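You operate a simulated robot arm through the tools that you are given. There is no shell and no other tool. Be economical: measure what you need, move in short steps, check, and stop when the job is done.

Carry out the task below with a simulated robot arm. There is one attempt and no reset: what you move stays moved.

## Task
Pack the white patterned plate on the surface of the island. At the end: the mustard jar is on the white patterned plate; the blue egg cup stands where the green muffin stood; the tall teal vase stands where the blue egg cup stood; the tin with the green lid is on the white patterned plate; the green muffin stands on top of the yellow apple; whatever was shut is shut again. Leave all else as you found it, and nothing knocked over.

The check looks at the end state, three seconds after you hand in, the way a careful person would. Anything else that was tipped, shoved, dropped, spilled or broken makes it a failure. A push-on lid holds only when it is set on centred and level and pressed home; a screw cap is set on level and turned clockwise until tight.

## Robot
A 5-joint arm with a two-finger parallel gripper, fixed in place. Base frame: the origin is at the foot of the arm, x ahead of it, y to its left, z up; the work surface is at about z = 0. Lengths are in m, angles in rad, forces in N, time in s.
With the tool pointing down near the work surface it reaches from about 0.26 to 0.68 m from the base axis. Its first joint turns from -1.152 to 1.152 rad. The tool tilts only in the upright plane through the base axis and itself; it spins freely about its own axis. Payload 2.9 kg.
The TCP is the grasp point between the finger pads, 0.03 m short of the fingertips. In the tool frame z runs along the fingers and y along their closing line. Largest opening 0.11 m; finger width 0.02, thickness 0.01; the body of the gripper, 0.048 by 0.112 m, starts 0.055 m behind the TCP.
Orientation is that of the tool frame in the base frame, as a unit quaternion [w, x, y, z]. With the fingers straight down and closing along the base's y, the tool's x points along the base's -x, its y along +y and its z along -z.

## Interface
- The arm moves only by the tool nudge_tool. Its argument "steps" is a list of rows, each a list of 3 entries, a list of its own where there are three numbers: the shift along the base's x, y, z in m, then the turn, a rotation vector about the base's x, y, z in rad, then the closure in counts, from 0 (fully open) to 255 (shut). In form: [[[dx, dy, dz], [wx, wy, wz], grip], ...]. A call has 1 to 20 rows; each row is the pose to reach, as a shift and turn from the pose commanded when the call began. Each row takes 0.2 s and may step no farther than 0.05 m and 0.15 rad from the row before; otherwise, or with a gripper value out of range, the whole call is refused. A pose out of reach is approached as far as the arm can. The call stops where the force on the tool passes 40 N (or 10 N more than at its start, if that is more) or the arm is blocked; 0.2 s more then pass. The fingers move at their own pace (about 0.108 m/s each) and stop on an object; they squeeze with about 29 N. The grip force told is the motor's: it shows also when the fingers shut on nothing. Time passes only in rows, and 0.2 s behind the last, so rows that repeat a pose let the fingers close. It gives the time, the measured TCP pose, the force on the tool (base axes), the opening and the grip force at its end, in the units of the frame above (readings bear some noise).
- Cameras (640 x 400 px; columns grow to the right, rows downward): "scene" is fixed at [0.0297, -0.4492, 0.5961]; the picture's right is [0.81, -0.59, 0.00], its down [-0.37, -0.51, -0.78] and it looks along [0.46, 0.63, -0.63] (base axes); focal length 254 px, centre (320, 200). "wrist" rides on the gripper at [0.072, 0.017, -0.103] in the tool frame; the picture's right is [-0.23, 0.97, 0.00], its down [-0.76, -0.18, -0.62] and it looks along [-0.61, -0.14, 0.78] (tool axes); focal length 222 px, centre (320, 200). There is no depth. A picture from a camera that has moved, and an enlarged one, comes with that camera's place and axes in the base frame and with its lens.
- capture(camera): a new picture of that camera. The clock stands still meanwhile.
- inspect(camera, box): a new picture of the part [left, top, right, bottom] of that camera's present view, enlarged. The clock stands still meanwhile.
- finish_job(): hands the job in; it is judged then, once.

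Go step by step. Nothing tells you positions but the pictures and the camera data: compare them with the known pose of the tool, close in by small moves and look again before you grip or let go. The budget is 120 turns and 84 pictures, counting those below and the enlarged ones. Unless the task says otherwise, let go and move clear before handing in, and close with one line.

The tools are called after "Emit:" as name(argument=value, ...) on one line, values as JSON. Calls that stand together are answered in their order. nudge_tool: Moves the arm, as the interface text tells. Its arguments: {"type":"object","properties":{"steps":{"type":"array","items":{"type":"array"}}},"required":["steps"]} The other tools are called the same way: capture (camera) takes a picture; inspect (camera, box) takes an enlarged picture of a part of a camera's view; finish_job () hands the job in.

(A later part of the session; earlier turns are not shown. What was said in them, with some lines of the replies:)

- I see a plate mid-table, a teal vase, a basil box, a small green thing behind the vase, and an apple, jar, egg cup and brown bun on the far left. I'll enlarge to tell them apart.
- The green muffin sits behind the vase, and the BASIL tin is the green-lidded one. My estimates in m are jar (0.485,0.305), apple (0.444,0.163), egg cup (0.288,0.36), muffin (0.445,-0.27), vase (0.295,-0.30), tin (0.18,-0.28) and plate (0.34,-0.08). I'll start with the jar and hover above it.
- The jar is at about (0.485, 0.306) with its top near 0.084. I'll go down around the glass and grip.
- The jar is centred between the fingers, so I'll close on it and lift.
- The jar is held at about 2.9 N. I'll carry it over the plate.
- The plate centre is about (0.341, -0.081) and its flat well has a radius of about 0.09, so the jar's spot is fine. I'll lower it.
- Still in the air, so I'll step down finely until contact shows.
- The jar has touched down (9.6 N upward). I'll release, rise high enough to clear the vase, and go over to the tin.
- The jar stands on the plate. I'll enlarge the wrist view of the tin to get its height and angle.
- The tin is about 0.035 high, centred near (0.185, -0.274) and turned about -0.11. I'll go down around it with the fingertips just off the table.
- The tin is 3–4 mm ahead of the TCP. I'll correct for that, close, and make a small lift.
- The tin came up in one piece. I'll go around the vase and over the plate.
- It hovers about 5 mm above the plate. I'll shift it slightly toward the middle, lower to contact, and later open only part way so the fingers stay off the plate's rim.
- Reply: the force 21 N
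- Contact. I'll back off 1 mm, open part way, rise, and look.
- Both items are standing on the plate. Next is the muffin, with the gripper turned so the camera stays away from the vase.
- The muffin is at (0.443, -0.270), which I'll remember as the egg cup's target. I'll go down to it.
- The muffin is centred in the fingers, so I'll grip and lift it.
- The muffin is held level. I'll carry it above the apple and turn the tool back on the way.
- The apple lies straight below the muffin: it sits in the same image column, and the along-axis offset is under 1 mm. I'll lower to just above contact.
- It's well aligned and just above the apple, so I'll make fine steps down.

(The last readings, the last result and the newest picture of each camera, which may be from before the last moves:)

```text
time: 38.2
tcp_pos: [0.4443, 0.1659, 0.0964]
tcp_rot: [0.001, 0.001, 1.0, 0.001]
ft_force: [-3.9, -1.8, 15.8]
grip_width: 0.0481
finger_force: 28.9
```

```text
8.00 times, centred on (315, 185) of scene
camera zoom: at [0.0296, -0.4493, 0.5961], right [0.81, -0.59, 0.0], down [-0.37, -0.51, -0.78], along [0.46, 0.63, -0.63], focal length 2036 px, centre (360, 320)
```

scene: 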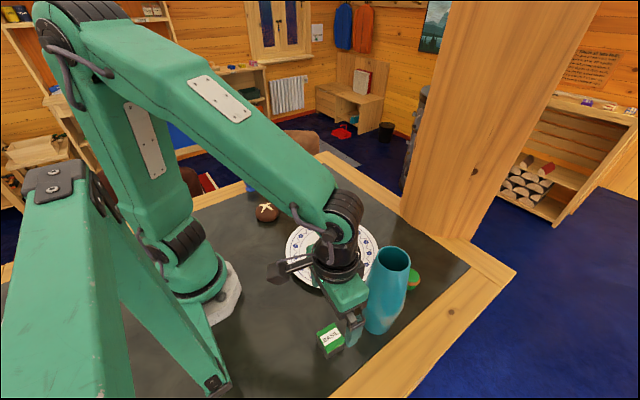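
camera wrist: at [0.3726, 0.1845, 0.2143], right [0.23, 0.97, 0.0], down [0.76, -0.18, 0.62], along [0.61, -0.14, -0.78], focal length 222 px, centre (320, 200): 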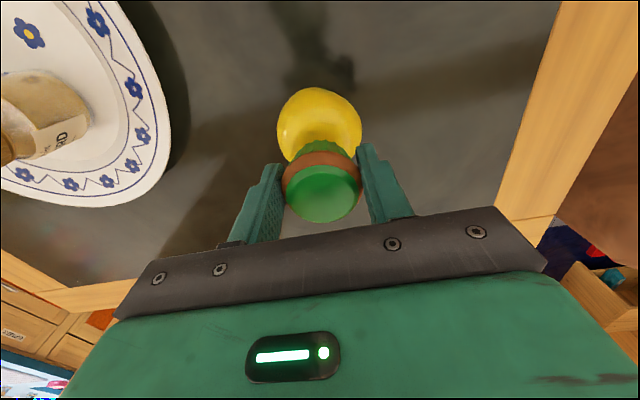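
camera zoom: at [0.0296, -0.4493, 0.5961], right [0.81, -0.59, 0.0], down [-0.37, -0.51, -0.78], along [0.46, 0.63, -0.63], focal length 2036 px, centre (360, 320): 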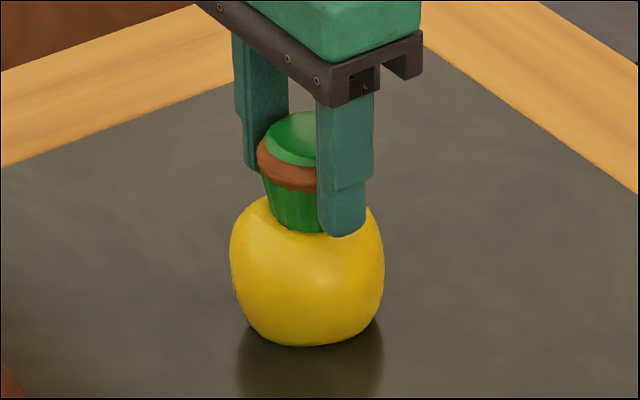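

Contact at 15.8 N. I'll ease off 1.5 mm and open slowly to see whether it sits stable.

Emit:
nudge_tool(steps=[[[0, 0, 0.0015], [0, 0, 0], 255], [[0, 0, 0.0015], [0, 0, 0], 140], [[0, 0, 0.0015], [0, 0, 0], 132], [[0, 0, 0.0015], [0, 0, 0], 125], [[0, 0, 0.0015], [0, 0, 0], 118], [[0, 0, 0.0015], [0, 0, 0], 118]])

Emit:
inspect(camera="scene", box=[285, 160, 345, 210])

Emit:
inspect(camera="wrist", box=[240, 100, 400, 230])

```text
time: 39.6
tcp_pos: [0.4436, 0.165, 0.0957]
tcp_rot: [0.0, 0.0, 1.0, 0.0]
ft_force: [-0.2, 0.3, -0.2]
grip_width: 0.0589
finger_force: 0.1
```

```text
8.00 times, centred on (315, 185) of scene
camera zoom: at [0.0297, -0.4492, 0.5961], right [0.81, -0.59, 0.0], down [-0.37, -0.51, -0.78], along [0.46, 0.63, -0.63], focal length 2036 px, centre (360, 320)
```

zoom: 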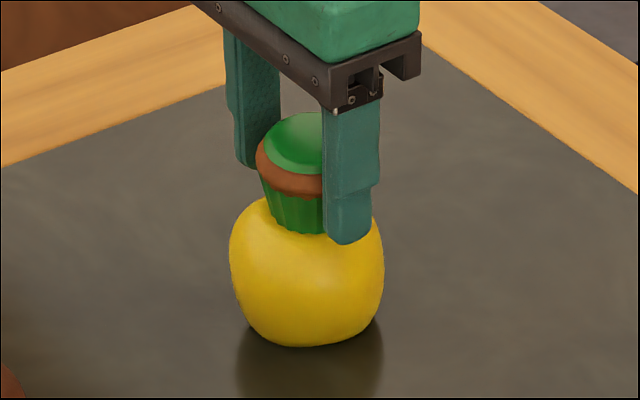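

```text
3.08 times, centred on (320, 165) of wrist
camera zoom: at [0.3719, 0.1842, 0.1983], right [0.23, 0.97, 0.0], down [0.76, -0.18, 0.62], along [0.61, -0.14, -0.78], focal length 684 px, centre (320, 308)
```

zoom: 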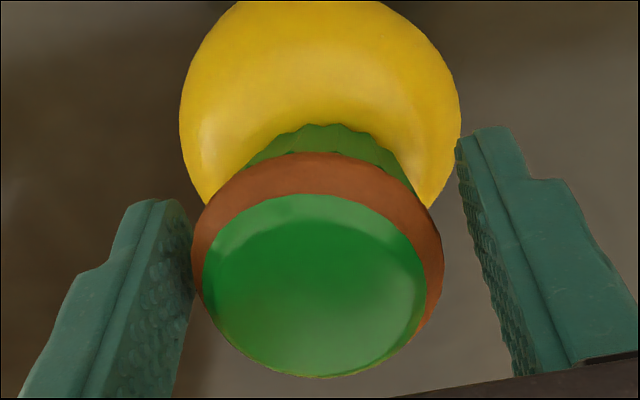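

It stands, with a slight lean. I'll wait with the fingers just clear to see whether it holds still.

Emit:
nudge_tool(steps=[[[0, 0, 0.0015], [0, 0, 0], 110], [[0, 0, 0.0015], [0, 0, 0], 105], [[0, 0, 0.0015], [0, 0, 0], 105], [[0, 0, 0.0015], [0, 0, 0], 105], [[0, 0, 0.0015], [0, 0, 0], 105], [[0, 0, 0.0015], [0, 0, 0], 105], [[0, 0, 0.0015], [0, 0, 0], 105]])

Emit:
inspect(camera="wrist", box=[240, 100, 400, 230])

```text
time: 41.2
tcp_pos: [0.4444, 0.1662, 0.0974]
tcp_rot: [0.001, 0.0, 1.0, 0.0]
ft_force: [0.0, -0.3, 0.6]
grip_width: 0.0647
finger_force: 0.1
```

```text
3.08 times, centred on (320, 165) of wrist
camera zoom: at [0.3719, 0.1841, 0.2001], right [0.23, 0.97, 0.0], down [0.76, -0.18, 0.62], along [0.61, -0.14, -0.78], focal length 684 px, centre (320, 308)
```

zoom: 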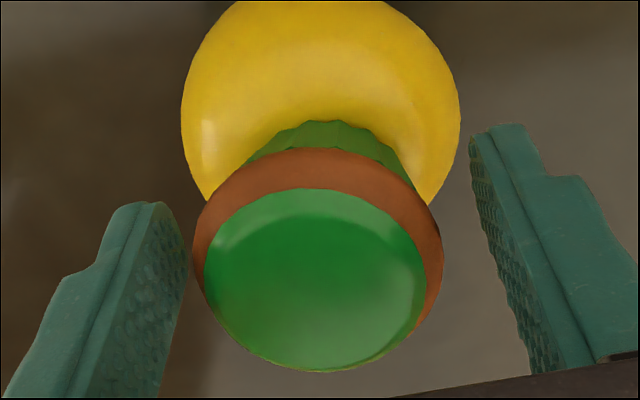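

It's steady. I'll open wider, rise straight up, and go over to the egg cup.

Emit:
nudge_tool(steps=[[[0, 0, 0], [0, 0, 0], 70], [[0, 0, 0], [0, 0, 0], 40], [[0, 0, 0.03], [0, 0, 0], 40], [[0, 0, 0.07], [0, 0, 0], 0], [[0, 0, 0.11], [0, 0, 0], 0], [[0, 0, 0.13], [0, 0, 0], 0], [[-0.026, 0.033, 0.13], [0, 0, 0], 0], [[-0.052, 0.065, 0.13], [0, 0, 0], 0], [[-0.078, 0.098, 0.13], [0, 0, 0], 0], [[-0.104, 0.13, 0.13], [0, 0, 0], 0], [[-0.13, 0.163, 0.13], [0, 0, 0], 0], [[-0.156, 0.195, 0.12], [0, 0, 0], 0], [[-0.156, 0.195, 0.09], [0, 0, 0], 0], [[-0.156, 0.195, 0.09], [0, 0, 0], 0]])

Emit:
capture(camera="wrist")

Emit:
inspect(camera="scene", box=[230, 140, 350, 230])

```text
time: 44.2
tcp_pos: [0.288, 0.3602, 0.1866]
tcp_rot: [0.0, 0.0, 1.0, 0.0]
ft_force: [-0.3, 0.0, -0.8]
grip_width: 0.1102
finger_force: 0.0
```

```text
38 pictures are left
camera wrist: at [0.216, 0.3788, 0.2891], right [0.23, 0.97, 0.0], down [0.76, -0.18, 0.62], along [0.61, -0.14, -0.78], focal length 222 px, centre (320, 200)
```

wrist: 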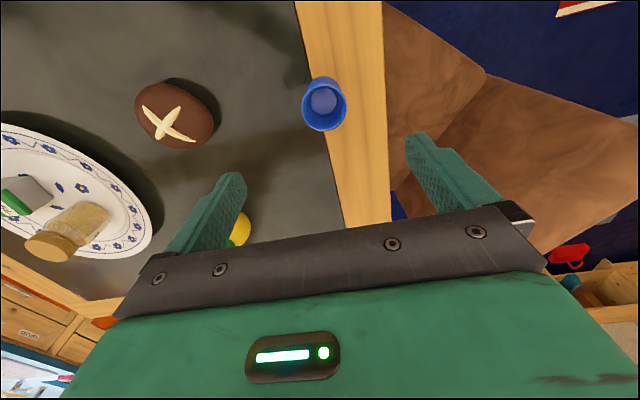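

```text
4.44 times, centred on (290, 185) of scene
camera zoom: at [0.0297, -0.4492, 0.5961], right [0.81, -0.59, 0.0], down [-0.37, -0.51, -0.78], along [0.46, 0.63, -0.63], focal length 1131 px, centre (453, 267)
```

zoom: 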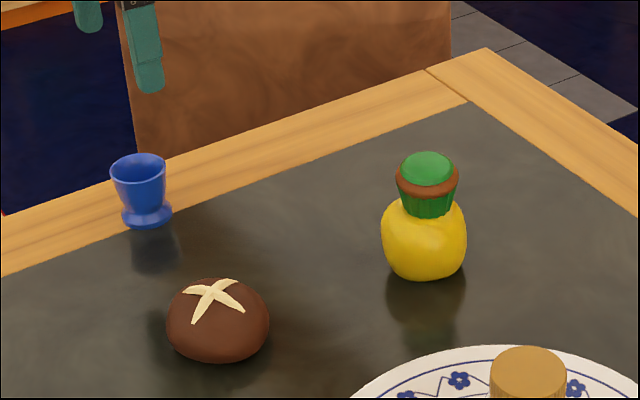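

The muffin sits on the apple. I'll zoom on the egg cup for its position and height.

Emit:
inspect(camera="wrist", box=[280, 60, 380, 140])

```text
5.00 times, centred on (330, 100) of wrist
camera zoom: at [0.216, 0.3788, 0.2891], right [0.23, 0.97, 0.0], down [0.76, -0.18, 0.62], along [0.61, -0.14, -0.78], focal length 1111 px, centre (270, 700)
```

zoom: 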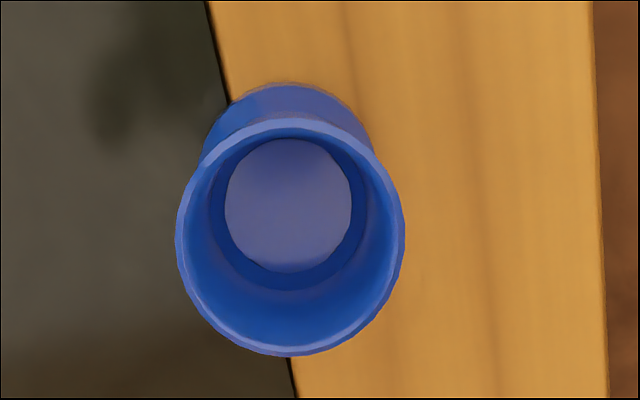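

The egg cup is at about (0.285, 0.366) and roughly 0.05 tall. I'll pre-narrow the fingers because the chair is near the table edge, then go down.

Emit:
nudge_tool(steps=[[[-0.003, 0.005, -0.03], [0, 0, 0], 75], [[-0.003, 0.005, -0.07], [0, 0, 0], 75], [[-0.003, 0.005, -0.11], [0, 0, 0], 75], [[-0.003, 0.005, -0.135], [0, 0, 0], 75], [[-0.003, 0.005, -0.149], [0, 0, 0], 75], [[-0.003, 0.005, -0.149], [0, 0, 0], 75]])

Emit:
capture(camera="wrist")

Emit:
inspect(camera="scene", box=[210, 145, 290, 205])

```text
time: 45.6
tcp_pos: [0.2856, 0.3652, 0.0382]
tcp_rot: [0.0, 0.0, 1.0, 0.0]
ft_force: [-0.3, 0.1, 0.5]
grip_width: 0.0779
finger_force: 0.1
```

```text
35 pictures are left
camera wrist: at [0.2134, 0.3835, 0.1402], right [0.23, 0.97, 0.0], down [0.76, -0.18, 0.62], along [0.61, -0.14, -0.78], focal length 222 px, centre (320, 200)
```

wrist: 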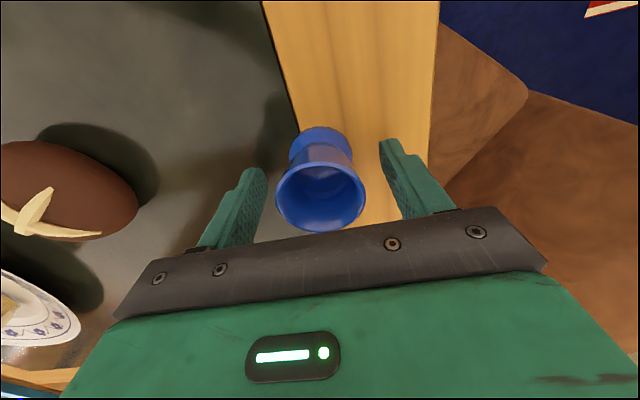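

```text
6.67 times, centred on (250, 175) of scene
camera zoom: at [0.0297, -0.4492, 0.5961], right [0.81, -0.59, 0.0], down [-0.37, -0.51, -0.78], along [0.46, 0.63, -0.63], focal length 1697 px, centre (787, 367)
```

zoom: 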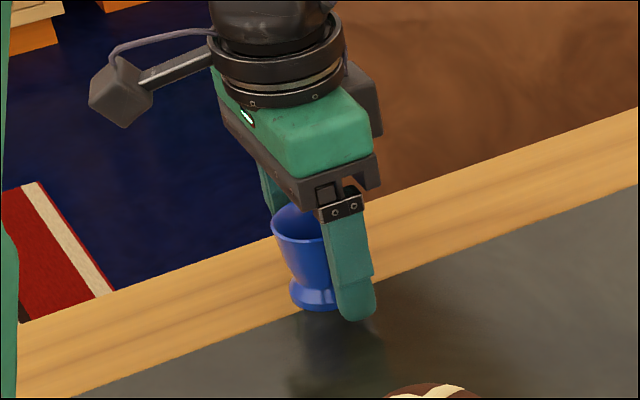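

The cup is centred, so I'll close on it and lift.

Emit:
nudge_tool(steps=[[[-0.001, 0, -0.002], [0, 0, 0], 75], [[-0.001, 0, -0.002], [0, 0, 0], 150], [[-0.001, 0, -0.002], [0, 0, 0], 255], [[-0.001, 0, -0.002], [0, 0, 0], 255], [[-0.001, 0, -0.002], [0, 0, 0], 255]])

Emit:
nudge_tool(steps=[[[0, 0, 0.03], [0, 0, 0], 255], [[0, 0, 0.07], [0, 0, 0], 255], [[0, 0, 0.11], [0, 0, 0], 255], [[0, 0, 0.15], [0, 0, 0], 255], [[0, 0, 0.15], [0, 0, 0], 255]])

Emit:
capture(camera="wrist")

```text
time: 46.8
tcp_pos: [0.2848, 0.3643, 0.0364]
tcp_rot: [0.0, 0.0, 1.0, 0.0]
ft_force: [-0.2, 0.1, -0.1]
grip_width: 0.0468
finger_force: 29.6
```

```text
time: 48.0
tcp_pos: [0.2837, 0.3663, 0.1871]
tcp_rot: [-0.001, 0.0, 1.0, 0.0]
ft_force: [0.4, -0.4, -0.1]
grip_width: 0.0468
finger_force: 29.1
```

```text
33 pictures are left
camera wrist: at [0.2129, 0.3854, 0.2897], right [0.23, 0.97, 0.0], down [0.76, -0.18, 0.62], along [0.61, -0.14, -0.78], focal length 222 px, centre (320, 200)
```

wrist: 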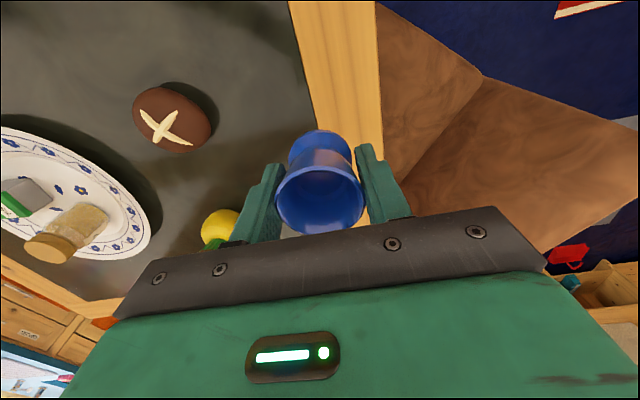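

The cup is held level. I'll carry it across to the muffin's old spot, turning the gripper as before.

Emit:
nudge_tool(steps=[[[0.0114, -0.0454, 0], [0, 0, -0.039], 255], [[0.0227, -0.0907, 0], [0, 0, -0.079], 255], [[0.0341, -0.1361, 0], [0, 0, -0.118], 255], [[0.0454, -0.1814, 0], [0, 0, -0.157], 255], [[0.0568, -0.2268, 0], [0, 0, -0.196], 255], [[0.0681, -0.2721, 0], [0, 0, -0.236], 255], [[0.0795, -0.3175, 0], [0, 0, -0.275], 255], [[0.0909, -0.3629, 0], [0, 0, -0.314], 255], [[0.1022, -0.4082, 0], [0, 0, -0.354], 255], [[0.1136, -0.4536, 0], [0, 0, -0.393], 255], [[0.1249, -0.4989, 0], [0, 0, -0.432], 255], [[0.1363, -0.5443, 0], [0, 0, -0.471], 255], [[0.1476, -0.5896, 0], [0, 0, -0.511], 255], [[0.159, -0.635, 0], [0, 0, -0.55], 255], [[0.159, -0.635, -0.04], [0, 0, -0.55], 255], [[0.159, -0.635, -0.08], [0, 0, -0.55], 255], [[0.159, -0.635, -0.12], [0, 0, -0.55], 255], [[0.159, -0.635, -0.135], [0, 0, -0.55], 255], [[0.159, -0.635, -0.135], [0, 0, -0.55], 255]])

Emit:
capture(camera="wrist")

```text
time: 52.0
tcp_pos: [0.4443, -0.2696, 0.0528]
tcp_rot: [0.001, 0.271, 0.962, 0.0]
ft_force: [-0.1, -0.8, -1.6]
grip_width: 0.0467
finger_force: 29.6
```

```text
32 pictures are left
camera wrist: at [0.3907, -0.2143, 0.1556], right [0.7, 0.71, 0.0], down [0.56, -0.55, 0.62], along [0.44, -0.44, -0.78], focal length 222 px, centre (320, 200)
```

wrist: 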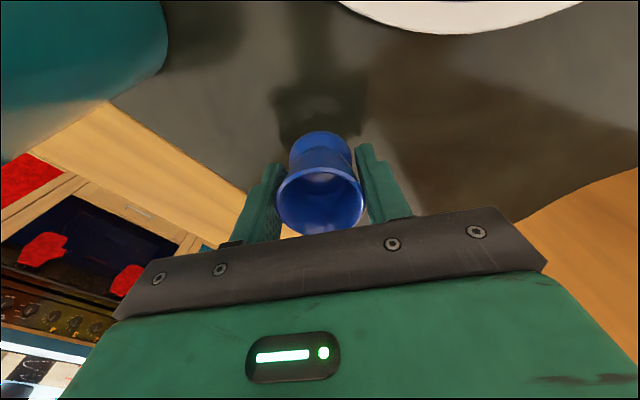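

In place above the muffin's spot, so I'll lower to contact.

Emit:
nudge_tool(steps=[[[-0.001, 0, -0.007], [0, 0, 0], 255], [[-0.001, 0, -0.013], [0, 0, 0], 255], [[-0.001, 0, -0.013], [0, 0, 0], 255]])

Emit:
nudge_tool(steps=[[[0, 0, -0.001], [0, 0, 0], 255], [[0, 0, -0.002], [0, 0, 0], 255], [[0, 0, -0.002], [0, 0, 0], 255]])

```text
time: 52.8
tcp_pos: [0.443, -0.2694, 0.0399]
tcp_rot: [0.001, 0.272, 0.962, 0.0]
ft_force: [0.4, -0.5, -1.2]
grip_width: 0.0468
finger_force: 29.2
```

```text
time: 53.6
tcp_pos: [0.4429, -0.2685, 0.037]
tcp_rot: [0.0, 0.272, 0.962, 0.001]
ft_force: [0.6, -0.1, -1.3]
grip_width: 0.0469
finger_force: 28.7
```

Emit:
nudge_tool(steps=[[[0, -0.001, -0.001], [0, 0, 0], 255], [[0, -0.001, -0.002], [0, 0, 0], 255], [[0, -0.001, -0.002], [0, 0, 0], 255]])

```text
time: 54.4
tcp_pos: [0.4442, -0.2695, 0.0356]
tcp_rot: [0.001, 0.271, 0.963, -0.001]
ft_force: [-3.7, 3.8, 19.8]
grip_width: 0.0465
finger_force: 28.6
```

Touched down. I'll release, rise high, and move over the vase with the fingertips above its rim.

Emit:
nudge_tool(steps=[[[0, 0, 0.001], [0, 0, 0], 255], [[0, 0, 0.001], [0, 0, 0], 120], [[0, 0, 0.001], [0, 0, 0], 70], [[0, 0, 0.001], [0, 0, 0], 60], [[0, 0, 0.03], [0, 0, 0], 60], [[0, 0, 0.07], [0, 0, 0], 40], [[0, 0, 0.12], [0, 0, 0], 0], [[0, 0, 0.17], [0, 0, 0], 0], [[0, 0, 0.22], [0, 0, 0], 0], [[0, 0, 0.27], [0, 0, 0], 0], [[0, 0, 0.3], [0, 0, 0], 0], [[-0.03, -0.006, 0.3], [0, 0, 0], 0], [[-0.07, -0.015, 0.3], [0, 0, 0], 0], [[-0.11, -0.024, 0.3], [0, 0, 0], 0], [[-0.148, -0.032, 0.3], [0, 0, 0], 0], [[-0.148, -0.032, 0.3], [0, 0, 0], 0]])

Emit:
capture(camera="wrist")

Emit:
capture(camera="scene")

```text
time: 57.8
tcp_pos: [0.2941, -0.3036, 0.3353]
tcp_rot: [-0.001, 0.271, 0.962, 0.001]
ft_force: [-0.3, 0.2, -0.4]
grip_width: 0.11
finger_force: 0.0
```

```text
31 pictures are left
camera wrist: at [0.2413, -0.2493, 0.4377], right [0.7, 0.71, 0.0], down [0.56, -0.55, 0.62], along [0.44, -0.44, -0.78], focal length 222 px, centre (320, 200)
```

wrist: 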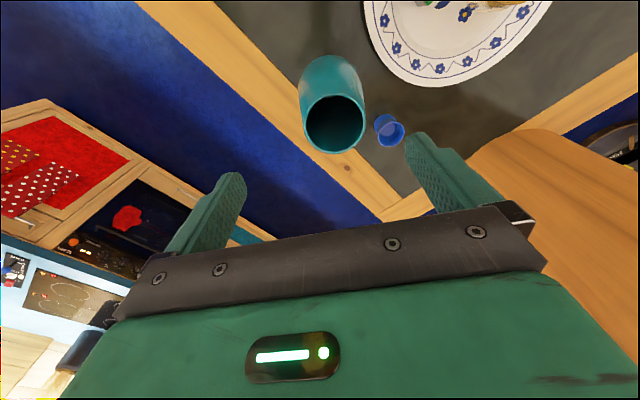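

```text
30 pictures are left
```

scene: 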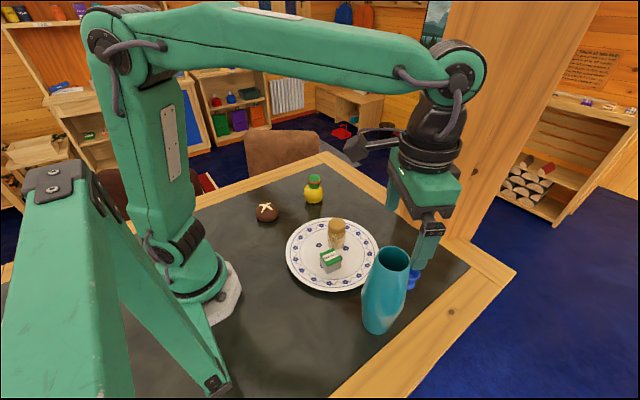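

Emit:
inspect(camera="wrist", box=[285, 50, 415, 160])

Emit:
inspect(camera="scene", box=[340, 230, 440, 345])

```text
3.64 times, centred on (350, 105) of wrist
camera zoom: at [0.2413, -0.2493, 0.4377], right [0.7, 0.71, 0.0], down [0.56, -0.55, 0.62], along [0.44, -0.44, -0.78], focal length 808 px, centre (211, 546)
```

zoom: 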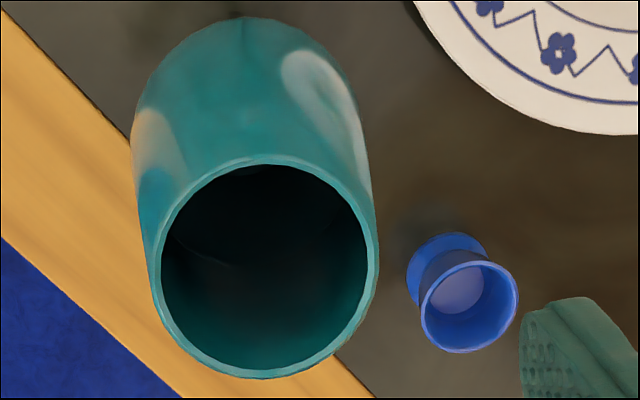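

```text
3.48 times, centred on (390, 288) of scene
camera zoom: at [0.0297, -0.4492, 0.5961], right [0.81, -0.59, 0.0], down [-0.37, -0.51, -0.78], along [0.46, 0.63, -0.63], focal length 885 px, centre (76, -104)
```

zoom: 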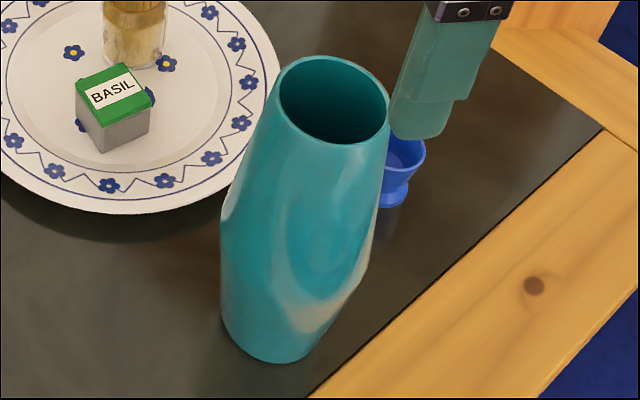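

The vase axis is at about (0.302, -0.294) with its rim near z 0.237. I'll centre over it and descend partway to check.

Emit:
nudge_tool(steps=[[[0.009, 0.0105, 0], [0, 0, 0], 0], [[0.009, 0.0105, -0.04], [0, 0, 0], 0], [[0.009, 0.0105, -0.065], [0, 0, 0], 0], [[0.009, 0.0105, -0.065], [0, 0, 0], 0]])

Emit:
capture(camera="wrist")

Emit:
inspect(camera="scene", box=[330, 180, 450, 290])

```text
time: 58.8
tcp_pos: [0.3027, -0.2923, 0.2691]
tcp_rot: [0.001, 0.271, 0.963, -0.001]
ft_force: [0.3, 0.9, 0.2]
grip_width: 0.1102
finger_force: 0.0
```

```text
27 pictures are left
camera wrist: at [0.2506, -0.2383, 0.3722], right [0.7, 0.71, 0.0], down [0.56, -0.55, 0.62], along [0.44, -0.44, -0.78], focal length 222 px, centre (320, 200)
```

wrist: 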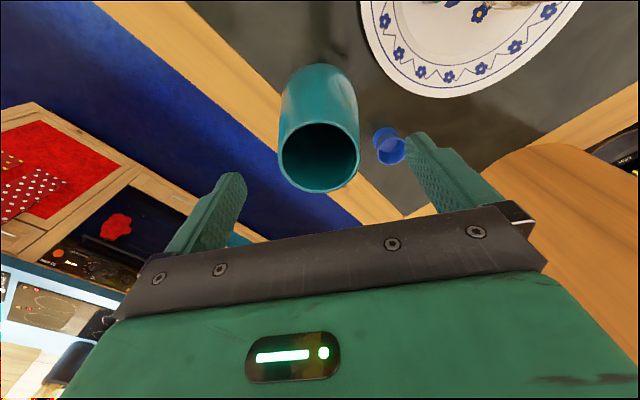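

```text
3.64 times, centred on (390, 235) of scene
camera zoom: at [0.0297, -0.4492, 0.5961], right [0.81, -0.59, 0.0], down [-0.37, -0.51, -0.78], along [0.46, 0.63, -0.63], focal length 926 px, centre (66, 73)
```

zoom: 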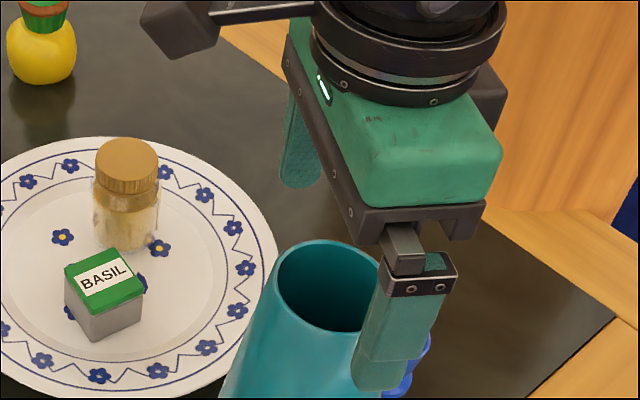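

Centred. I'll go down so the pads reach well below the rim, palm still clear, then close.

Emit:
nudge_tool(steps=[[[0, 0, -0.03], [0, 0, 0], 0], [[0, 0, -0.055], [0, 0, 0], 0], [[0, 0, -0.075], [0, 0, 0], 0], [[0, 0, -0.075], [0, 0, 0], 0]])

Emit:
capture(camera="wrist")

Emit:
inspect(camera="scene", box=[330, 200, 450, 340])

```text
time: 59.8
tcp_pos: [0.3044, -0.2931, 0.1948]
tcp_rot: [-0.001, 0.272, 0.962, 0.0]
ft_force: [0.0, -0.2, 0.2]
grip_width: 0.11
finger_force: 0.1
```

```text
25 pictures are left
camera wrist: at [0.2509, -0.2386, 0.2973], right [0.7, 0.71, 0.0], down [0.56, -0.55, 0.62], along [0.44, -0.44, -0.78], focal length 222 px, centre (320, 200)
```

wrist: 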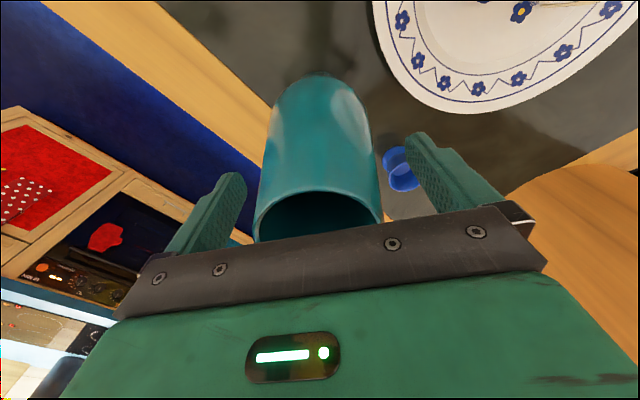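

```text
2.86 times, centred on (390, 270) of scene
camera zoom: at [0.0297, -0.4492, 0.5961], right [0.81, -0.59, 0.0], down [-0.37, -0.51, -0.78], along [0.46, 0.63, -0.63], focal length 727 px, centre (120, 0)
```

zoom: 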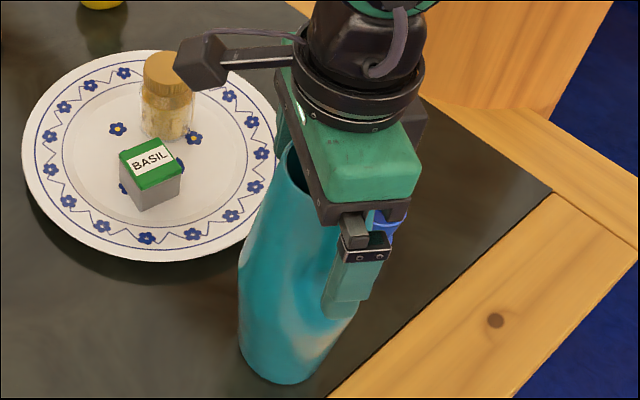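

Straddled well. I'll close and lift a little to test the hold.

Emit:
nudge_tool(steps=[[[0, 0, 0], [0, 0, 0], 70], [[0, 0, 0], [0, 0, 0], 255], [[0, 0, 0], [0, 0, 0], 255], [[0, 0, 0], [0, 0, 0], 255], [[0, 0, 0], [0, 0, 0], 255]])

Emit:
nudge_tool(steps=[[[0, 0, 0.01], [0, 0, 0], 255], [[0, 0, 0.025], [0, 0, 0], 255], [[0, 0, 0.025], [0, 0, 0], 255], [[0, 0, 0.025], [0, 0, 0], 255]])

Emit:
inspect(camera="scene", box=[330, 190, 450, 340])

Emit:
capture(camera="wrist")

```text
time: 61.0
tcp_pos: [0.3038, -0.2931, 0.1951]
tcp_rot: [0.0, 0.272, 0.962, -0.001]
ft_force: [0.1, -1.3, 0.8]
grip_width: 0.064
finger_force: 28.9
```

```text
time: 62.0
tcp_pos: [0.3039, -0.2921, 0.2186]
tcp_rot: [0.0, 0.271, 0.963, 0.0]
ft_force: [0.9, 1.3, -4.0]
grip_width: 0.0637
finger_force: 28.8
```

```text
2.67 times, centred on (390, 265) of scene
camera zoom: at [0.0297, -0.4492, 0.5961], right [0.81, -0.59, 0.0], down [-0.37, -0.51, -0.78], along [0.46, 0.63, -0.63], focal length 679 px, centre (133, 27)
```

zoom: 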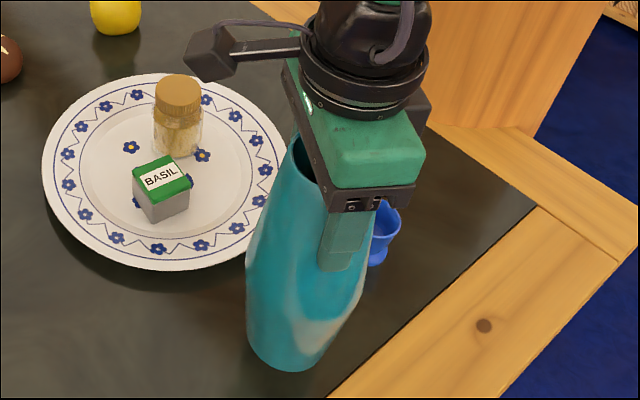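

```text
22 pictures are left
camera wrist: at [0.2504, -0.2384, 0.3222], right [0.7, 0.71, 0.0], down [0.56, -0.55, 0.62], along [0.44, -0.44, -0.78], focal length 222 px, centre (320, 200)
```

wrist: 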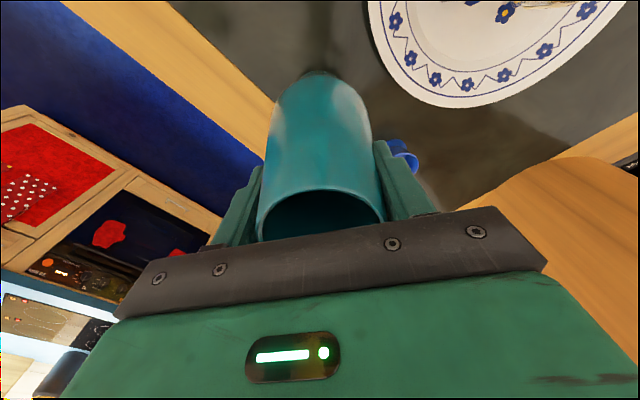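

The vase is held upright at about 4 N. I'll lift it so its base clears everything and carry it across in an arc.

Emit:
nudge_tool(steps=[[[0, 0, 0.03], [0, 0, 0], 255], [[0, 0, 0.06], [0, 0, 0], 255], [[0, 0, 0.09], [0, 0, 0], 255], [[0, 0, 0.115], [0, 0, 0], 255], [[0.004, 0.02, 0.115], [0, 0, 0.03], 255], [[0.01, 0.055, 0.115], [0, 0, 0.08], 255], [[0.016, 0.09, 0.115], [0, 0, 0.13], 255], [[0.022, 0.125, 0.115], [0, 0, 0.18], 255], [[0.028, 0.16, 0.115], [0, 0, 0.23], 255], [[0.034, 0.195, 0.115], [0, 0, 0.28], 255], [[0.04, 0.23, 0.115], [0, 0, 0.33], 255], [[0.046, 0.265, 0.115], [0, 0, 0.38], 255], [[0.052, 0.295, 0.115], [0, 0, 0.43], 255], [[0.057, 0.315, 0.115], [0, 0, 0.48], 255], [[0.057, 0.323, 0.115], [0, 0, 0.5], 255], [[0.057, 0.323, 0.115], [0, 0, 0.5], 255]])

Emit:
capture(camera="scene")

```text
time: 65.4
tcp_pos: [0.3601, 0.0305, 0.3345]
tcp_rot: [0.001, 0.026, 1.0, -0.001]
ft_force: [0.6, 0.0, -4.2]
grip_width: 0.0636
finger_force: 28.9
```

```text
21 pictures are left
```

scene: 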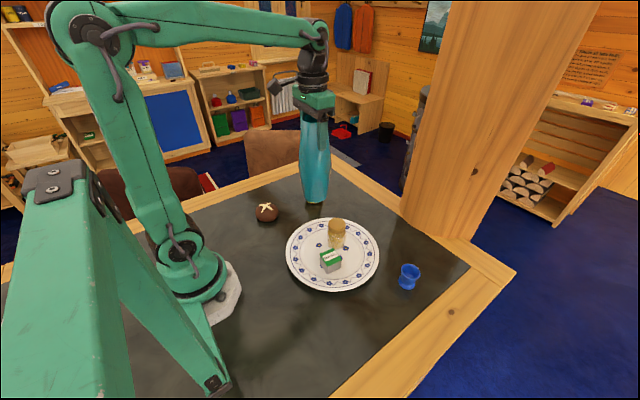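

Emit:
nudge_tool(steps=[[[-0.004, 0.018, 0], [0, 0, 0.01], 255], [[-0.012, 0.053, 0], [0, 0, 0.02], 255], [[-0.02, 0.088, 0], [0, 0, 0.03], 255], [[-0.028, 0.123, 0], [0, 0, 0.04], 255], [[-0.036, 0.158, 0], [0, 0, 0.05], 255], [[-0.044, 0.193, 0], [0, 0, 0.05], 255], [[-0.052, 0.228, 0], [0, 0, 0.05], 255], [[-0.06, 0.263, 0], [0, 0, 0.05], 255], [[-0.067, 0.298, 0], [0, 0, 0.05], 255], [[-0.073, 0.323, 0], [0, 0, 0.05], 255], [[-0.0755, 0.334, 0], [0, 0, 0.05], 255], [[-0.0755, 0.334, -0.03], [0, 0, 0.05], 255], [[-0.0755, 0.334, -0.065], [0, 0, 0.05], 255], [[-0.0755, 0.334, -0.1], [0, 0, 0.05], 255], [[-0.0755, 0.334, -0.12], [0, 0, 0.05], 255], [[-0.0755, 0.334, -0.12], [0, 0, 0.05], 255]])

Emit:
capture(camera="wrist")

Emit:
inspect(camera="scene", box=[190, 80, 350, 230])

```text
time: 68.8
tcp_pos: [0.2839, 0.3637, 0.2156]
tcp_rot: [0.0, 0.001, 1.0, 0.0]
ft_force: [0.0, 0.2, -4.9]
grip_width: 0.0636
finger_force: 28.9
```

```text
20 pictures are left
camera wrist: at [0.2122, 0.3826, 0.3183], right [0.23, 0.97, 0.0], down [0.76, -0.18, 0.62], along [0.61, -0.14, -0.78], focal length 222 px, centre (320, 200)
```

wrist: 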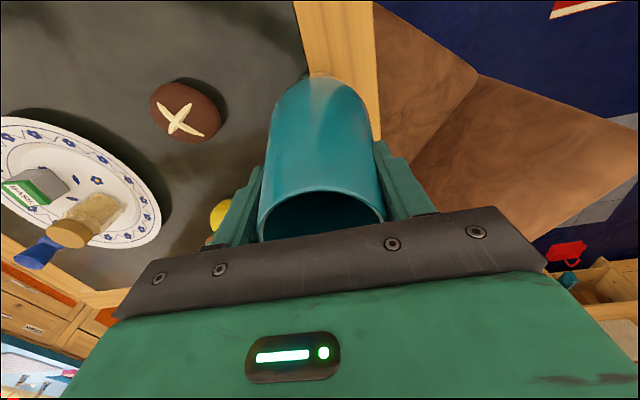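

```text
2.67 times, centred on (270, 155) of scene
camera zoom: at [0.0297, -0.4492, 0.5962], right [0.81, -0.59, 0.0], down [-0.37, -0.51, -0.78], along [0.46, 0.63, -0.63], focal length 679 px, centre (453, 320)
```

zoom: 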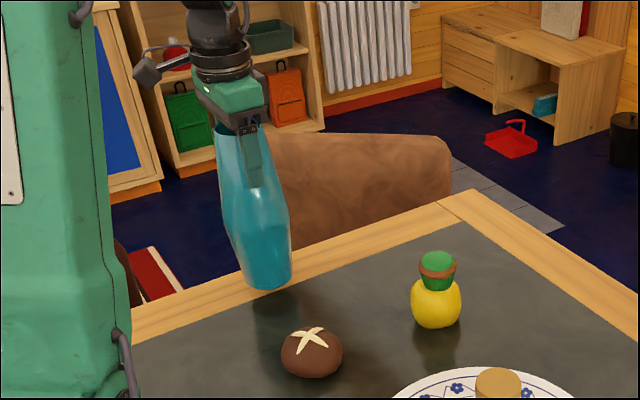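

The vase is upright and about 2 cm above the cup's old spot. I'll lower to contact.

Emit:
nudge_tool(steps=[[[0.0005, 0.001, -0.01], [0, 0, 0], 255], [[0.0005, 0.001, -0.017], [0, 0, 0], 255], [[0.0005, 0.001, -0.017], [0, 0, 0], 255]])

Emit:
nudge_tool(steps=[[[0, 0, -0.001], [0, 0, 0], 255], [[0, 0, -0.002], [0, 0, 0], 255], [[0, 0, -0.002], [0, 0, 0], 255]])

```text
time: 69.6
tcp_pos: [0.2857, 0.3654, 0.1981]
tcp_rot: [0.0, 0.001, 1.0, 0.0]
ft_force: [0.4, -0.1, -4.1]
grip_width: 0.0637
finger_force: 29.0
```

```text
time: 70.4
tcp_pos: [0.2855, 0.3661, 0.1963]
tcp_rot: [-0.001, 0.001, 1.0, 0.0]
ft_force: [-0.6, 0.7, -4.3]
grip_width: 0.0638
finger_force: 28.9
```

Emit:
nudge_tool(steps=[[[0, -0.001, -0.001], [0, 0, 0], 255], [[0, -0.001, -0.002], [0, 0, 0], 255], [[0, -0.001, -0.002], [0, 0, 0], 255]])

```text
time: 71.2
tcp_pos: [0.2861, 0.3657, 0.1947]
tcp_rot: [0.0, 0.0, 1.0, 0.001]
ft_force: [-2.5, -5.8, 17.3]
grip_width: 0.0636
finger_force: 28.5
```

Contact. I'll ease off, open gradually and rise straight up.

Emit:
nudge_tool(steps=[[[0, 0, 0.001], [0, 0, 0], 255], [[0, 0, 0.001], [0, 0, 0], 100], [[0, 0, 0.001], [0, 0, 0], 85], [[0, 0, 0.001], [0, 0, 0], 60], [[0, 0, 0.001], [0, 0, 0], 30], [[0, 0, 0.001], [0, 0, 0], 30]])

Emit:
capture(camera="wrist")

Emit:
inspect(camera="scene", box=[190, 80, 350, 230])

```text
time: 72.6
tcp_pos: [0.2858, 0.3649, 0.1948]
tcp_rot: [0.0, 0.0, 1.0, 0.0]
ft_force: [-0.1, 0.4, -1.2]
grip_width: 0.097
finger_force: 0.2
```

```text
18 pictures are left
camera wrist: at [0.213, 0.384, 0.2973], right [0.23, 0.97, 0.0], down [0.76, -0.18, 0.62], along [0.61, -0.14, -0.78], focal length 222 px, centre (320, 200)
```

wrist: 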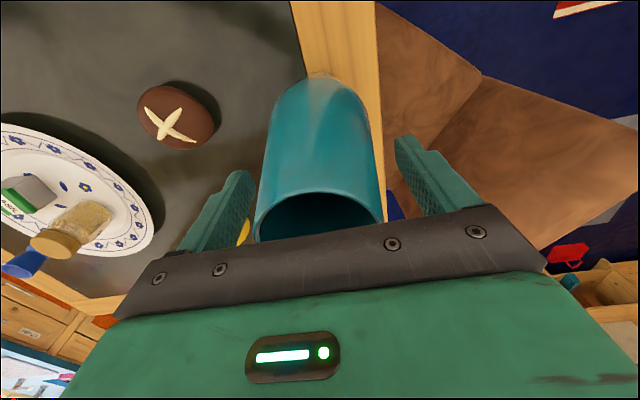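

```text
2.67 times, centred on (270, 155) of scene
camera zoom: at [0.0297, -0.4492, 0.5961], right [0.81, -0.59, 0.0], down [-0.37, -0.51, -0.78], along [0.46, 0.63, -0.63], focal length 679 px, centre (453, 320)
```

zoom: 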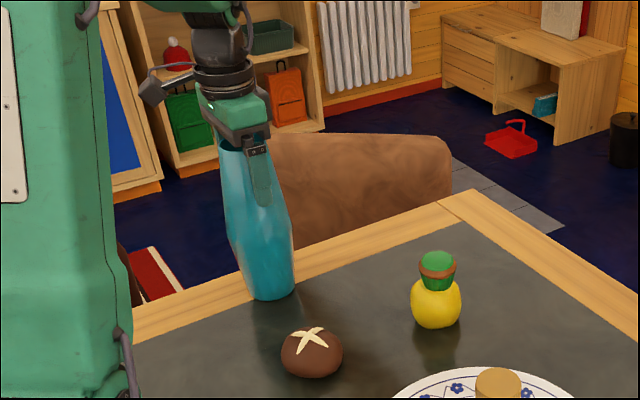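

The vase stands free. I'll rise clear and move to a neutral spot, then check everything.

Emit:
nudge_tool(steps=[[[0, 0, 0.03], [0, 0, 0], 0], [[0, 0, 0.07], [0, 0, 0], 0], [[0, 0, 0.11], [0, 0, 0], 0], [[0, 0, 0.14], [0, 0, 0], 0], [[0.02, -0.04, 0.14], [0, 0, 0], 0], [[0.04, -0.08, 0.14], [0, 0, 0], 0], [[0.06, -0.12, 0.14], [0, 0, 0], 0], [[0.08, -0.16, 0.14], [0, 0, 0], 0], [[0.09, -0.2, 0.14], [0, 0, 0], 0], [[0.09, -0.24, 0.14], [0, 0, 0], 0], [[0.1, -0.28, 0.14], [0, 0, 0], 0], [[0.1, -0.32, 0.14], [0, 0, 0], 0], [[0.105, -0.36, 0.14], [0, 0, 0], 0], [[0.105, -0.38, 0.14], [0, 0, 0], 0], [[0.105, -0.38, 0.14], [0, 0, 0], 0]])

Emit:
capture(camera="scene")

Emit:
inspect(camera="scene", box=[230, 140, 350, 230])

Emit:
inspect(camera="scene", box=[270, 200, 450, 320])

```text
time: 75.8
tcp_pos: [0.3906, -0.0149, 0.3354]
tcp_rot: [0.0, 0.0, 1.0, 0.0]
ft_force: [-0.5, -0.2, -0.6]
grip_width: 0.11
finger_force: 0.1
```

```text
16 pictures are left
```

scene: 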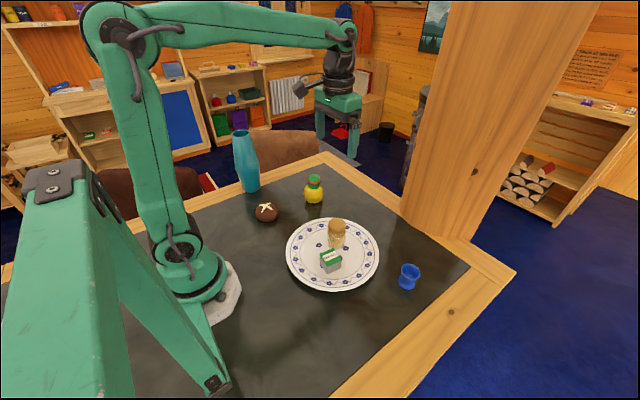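

```text
4.44 times, centred on (290, 185) of scene
camera zoom: at [0.0297, -0.4492, 0.5961], right [0.81, -0.59, 0.0], down [-0.37, -0.51, -0.78], along [0.46, 0.63, -0.63], focal length 1131 px, centre (453, 267)
```

zoom: 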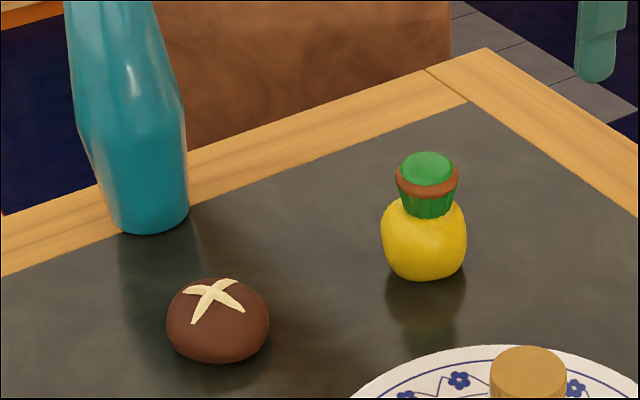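

```text
3.33 times, centred on (360, 260) of scene
camera zoom: at [0.0297, -0.4492, 0.5961], right [0.81, -0.59, 0.0], down [-0.37, -0.51, -0.78], along [0.46, 0.63, -0.63], focal length 848 px, centre (187, 0)
```

zoom: 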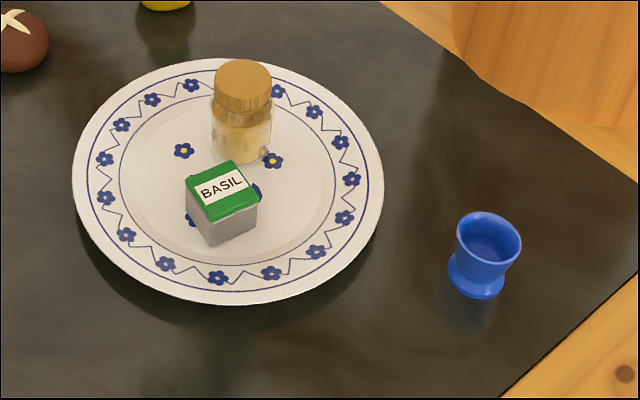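

Everything checks out in the pictures. The jar and tin are on the plate, the muffin is on the apple, the cup is on the muffin's spot, the vase is on the cup's spot, and nothing is tipped, so I'm handing in.

Emit:
finish_job()

```text
The job is handed in.
```

All five moves are finished and handed in: the jar and tin are on the plate, and the muffin (leaning slightly but steady) is on the apple. The egg cup and vase are each on their new spots to within a few millimetres. The jar and tin lids stayed shut, and nothing was knocked over.
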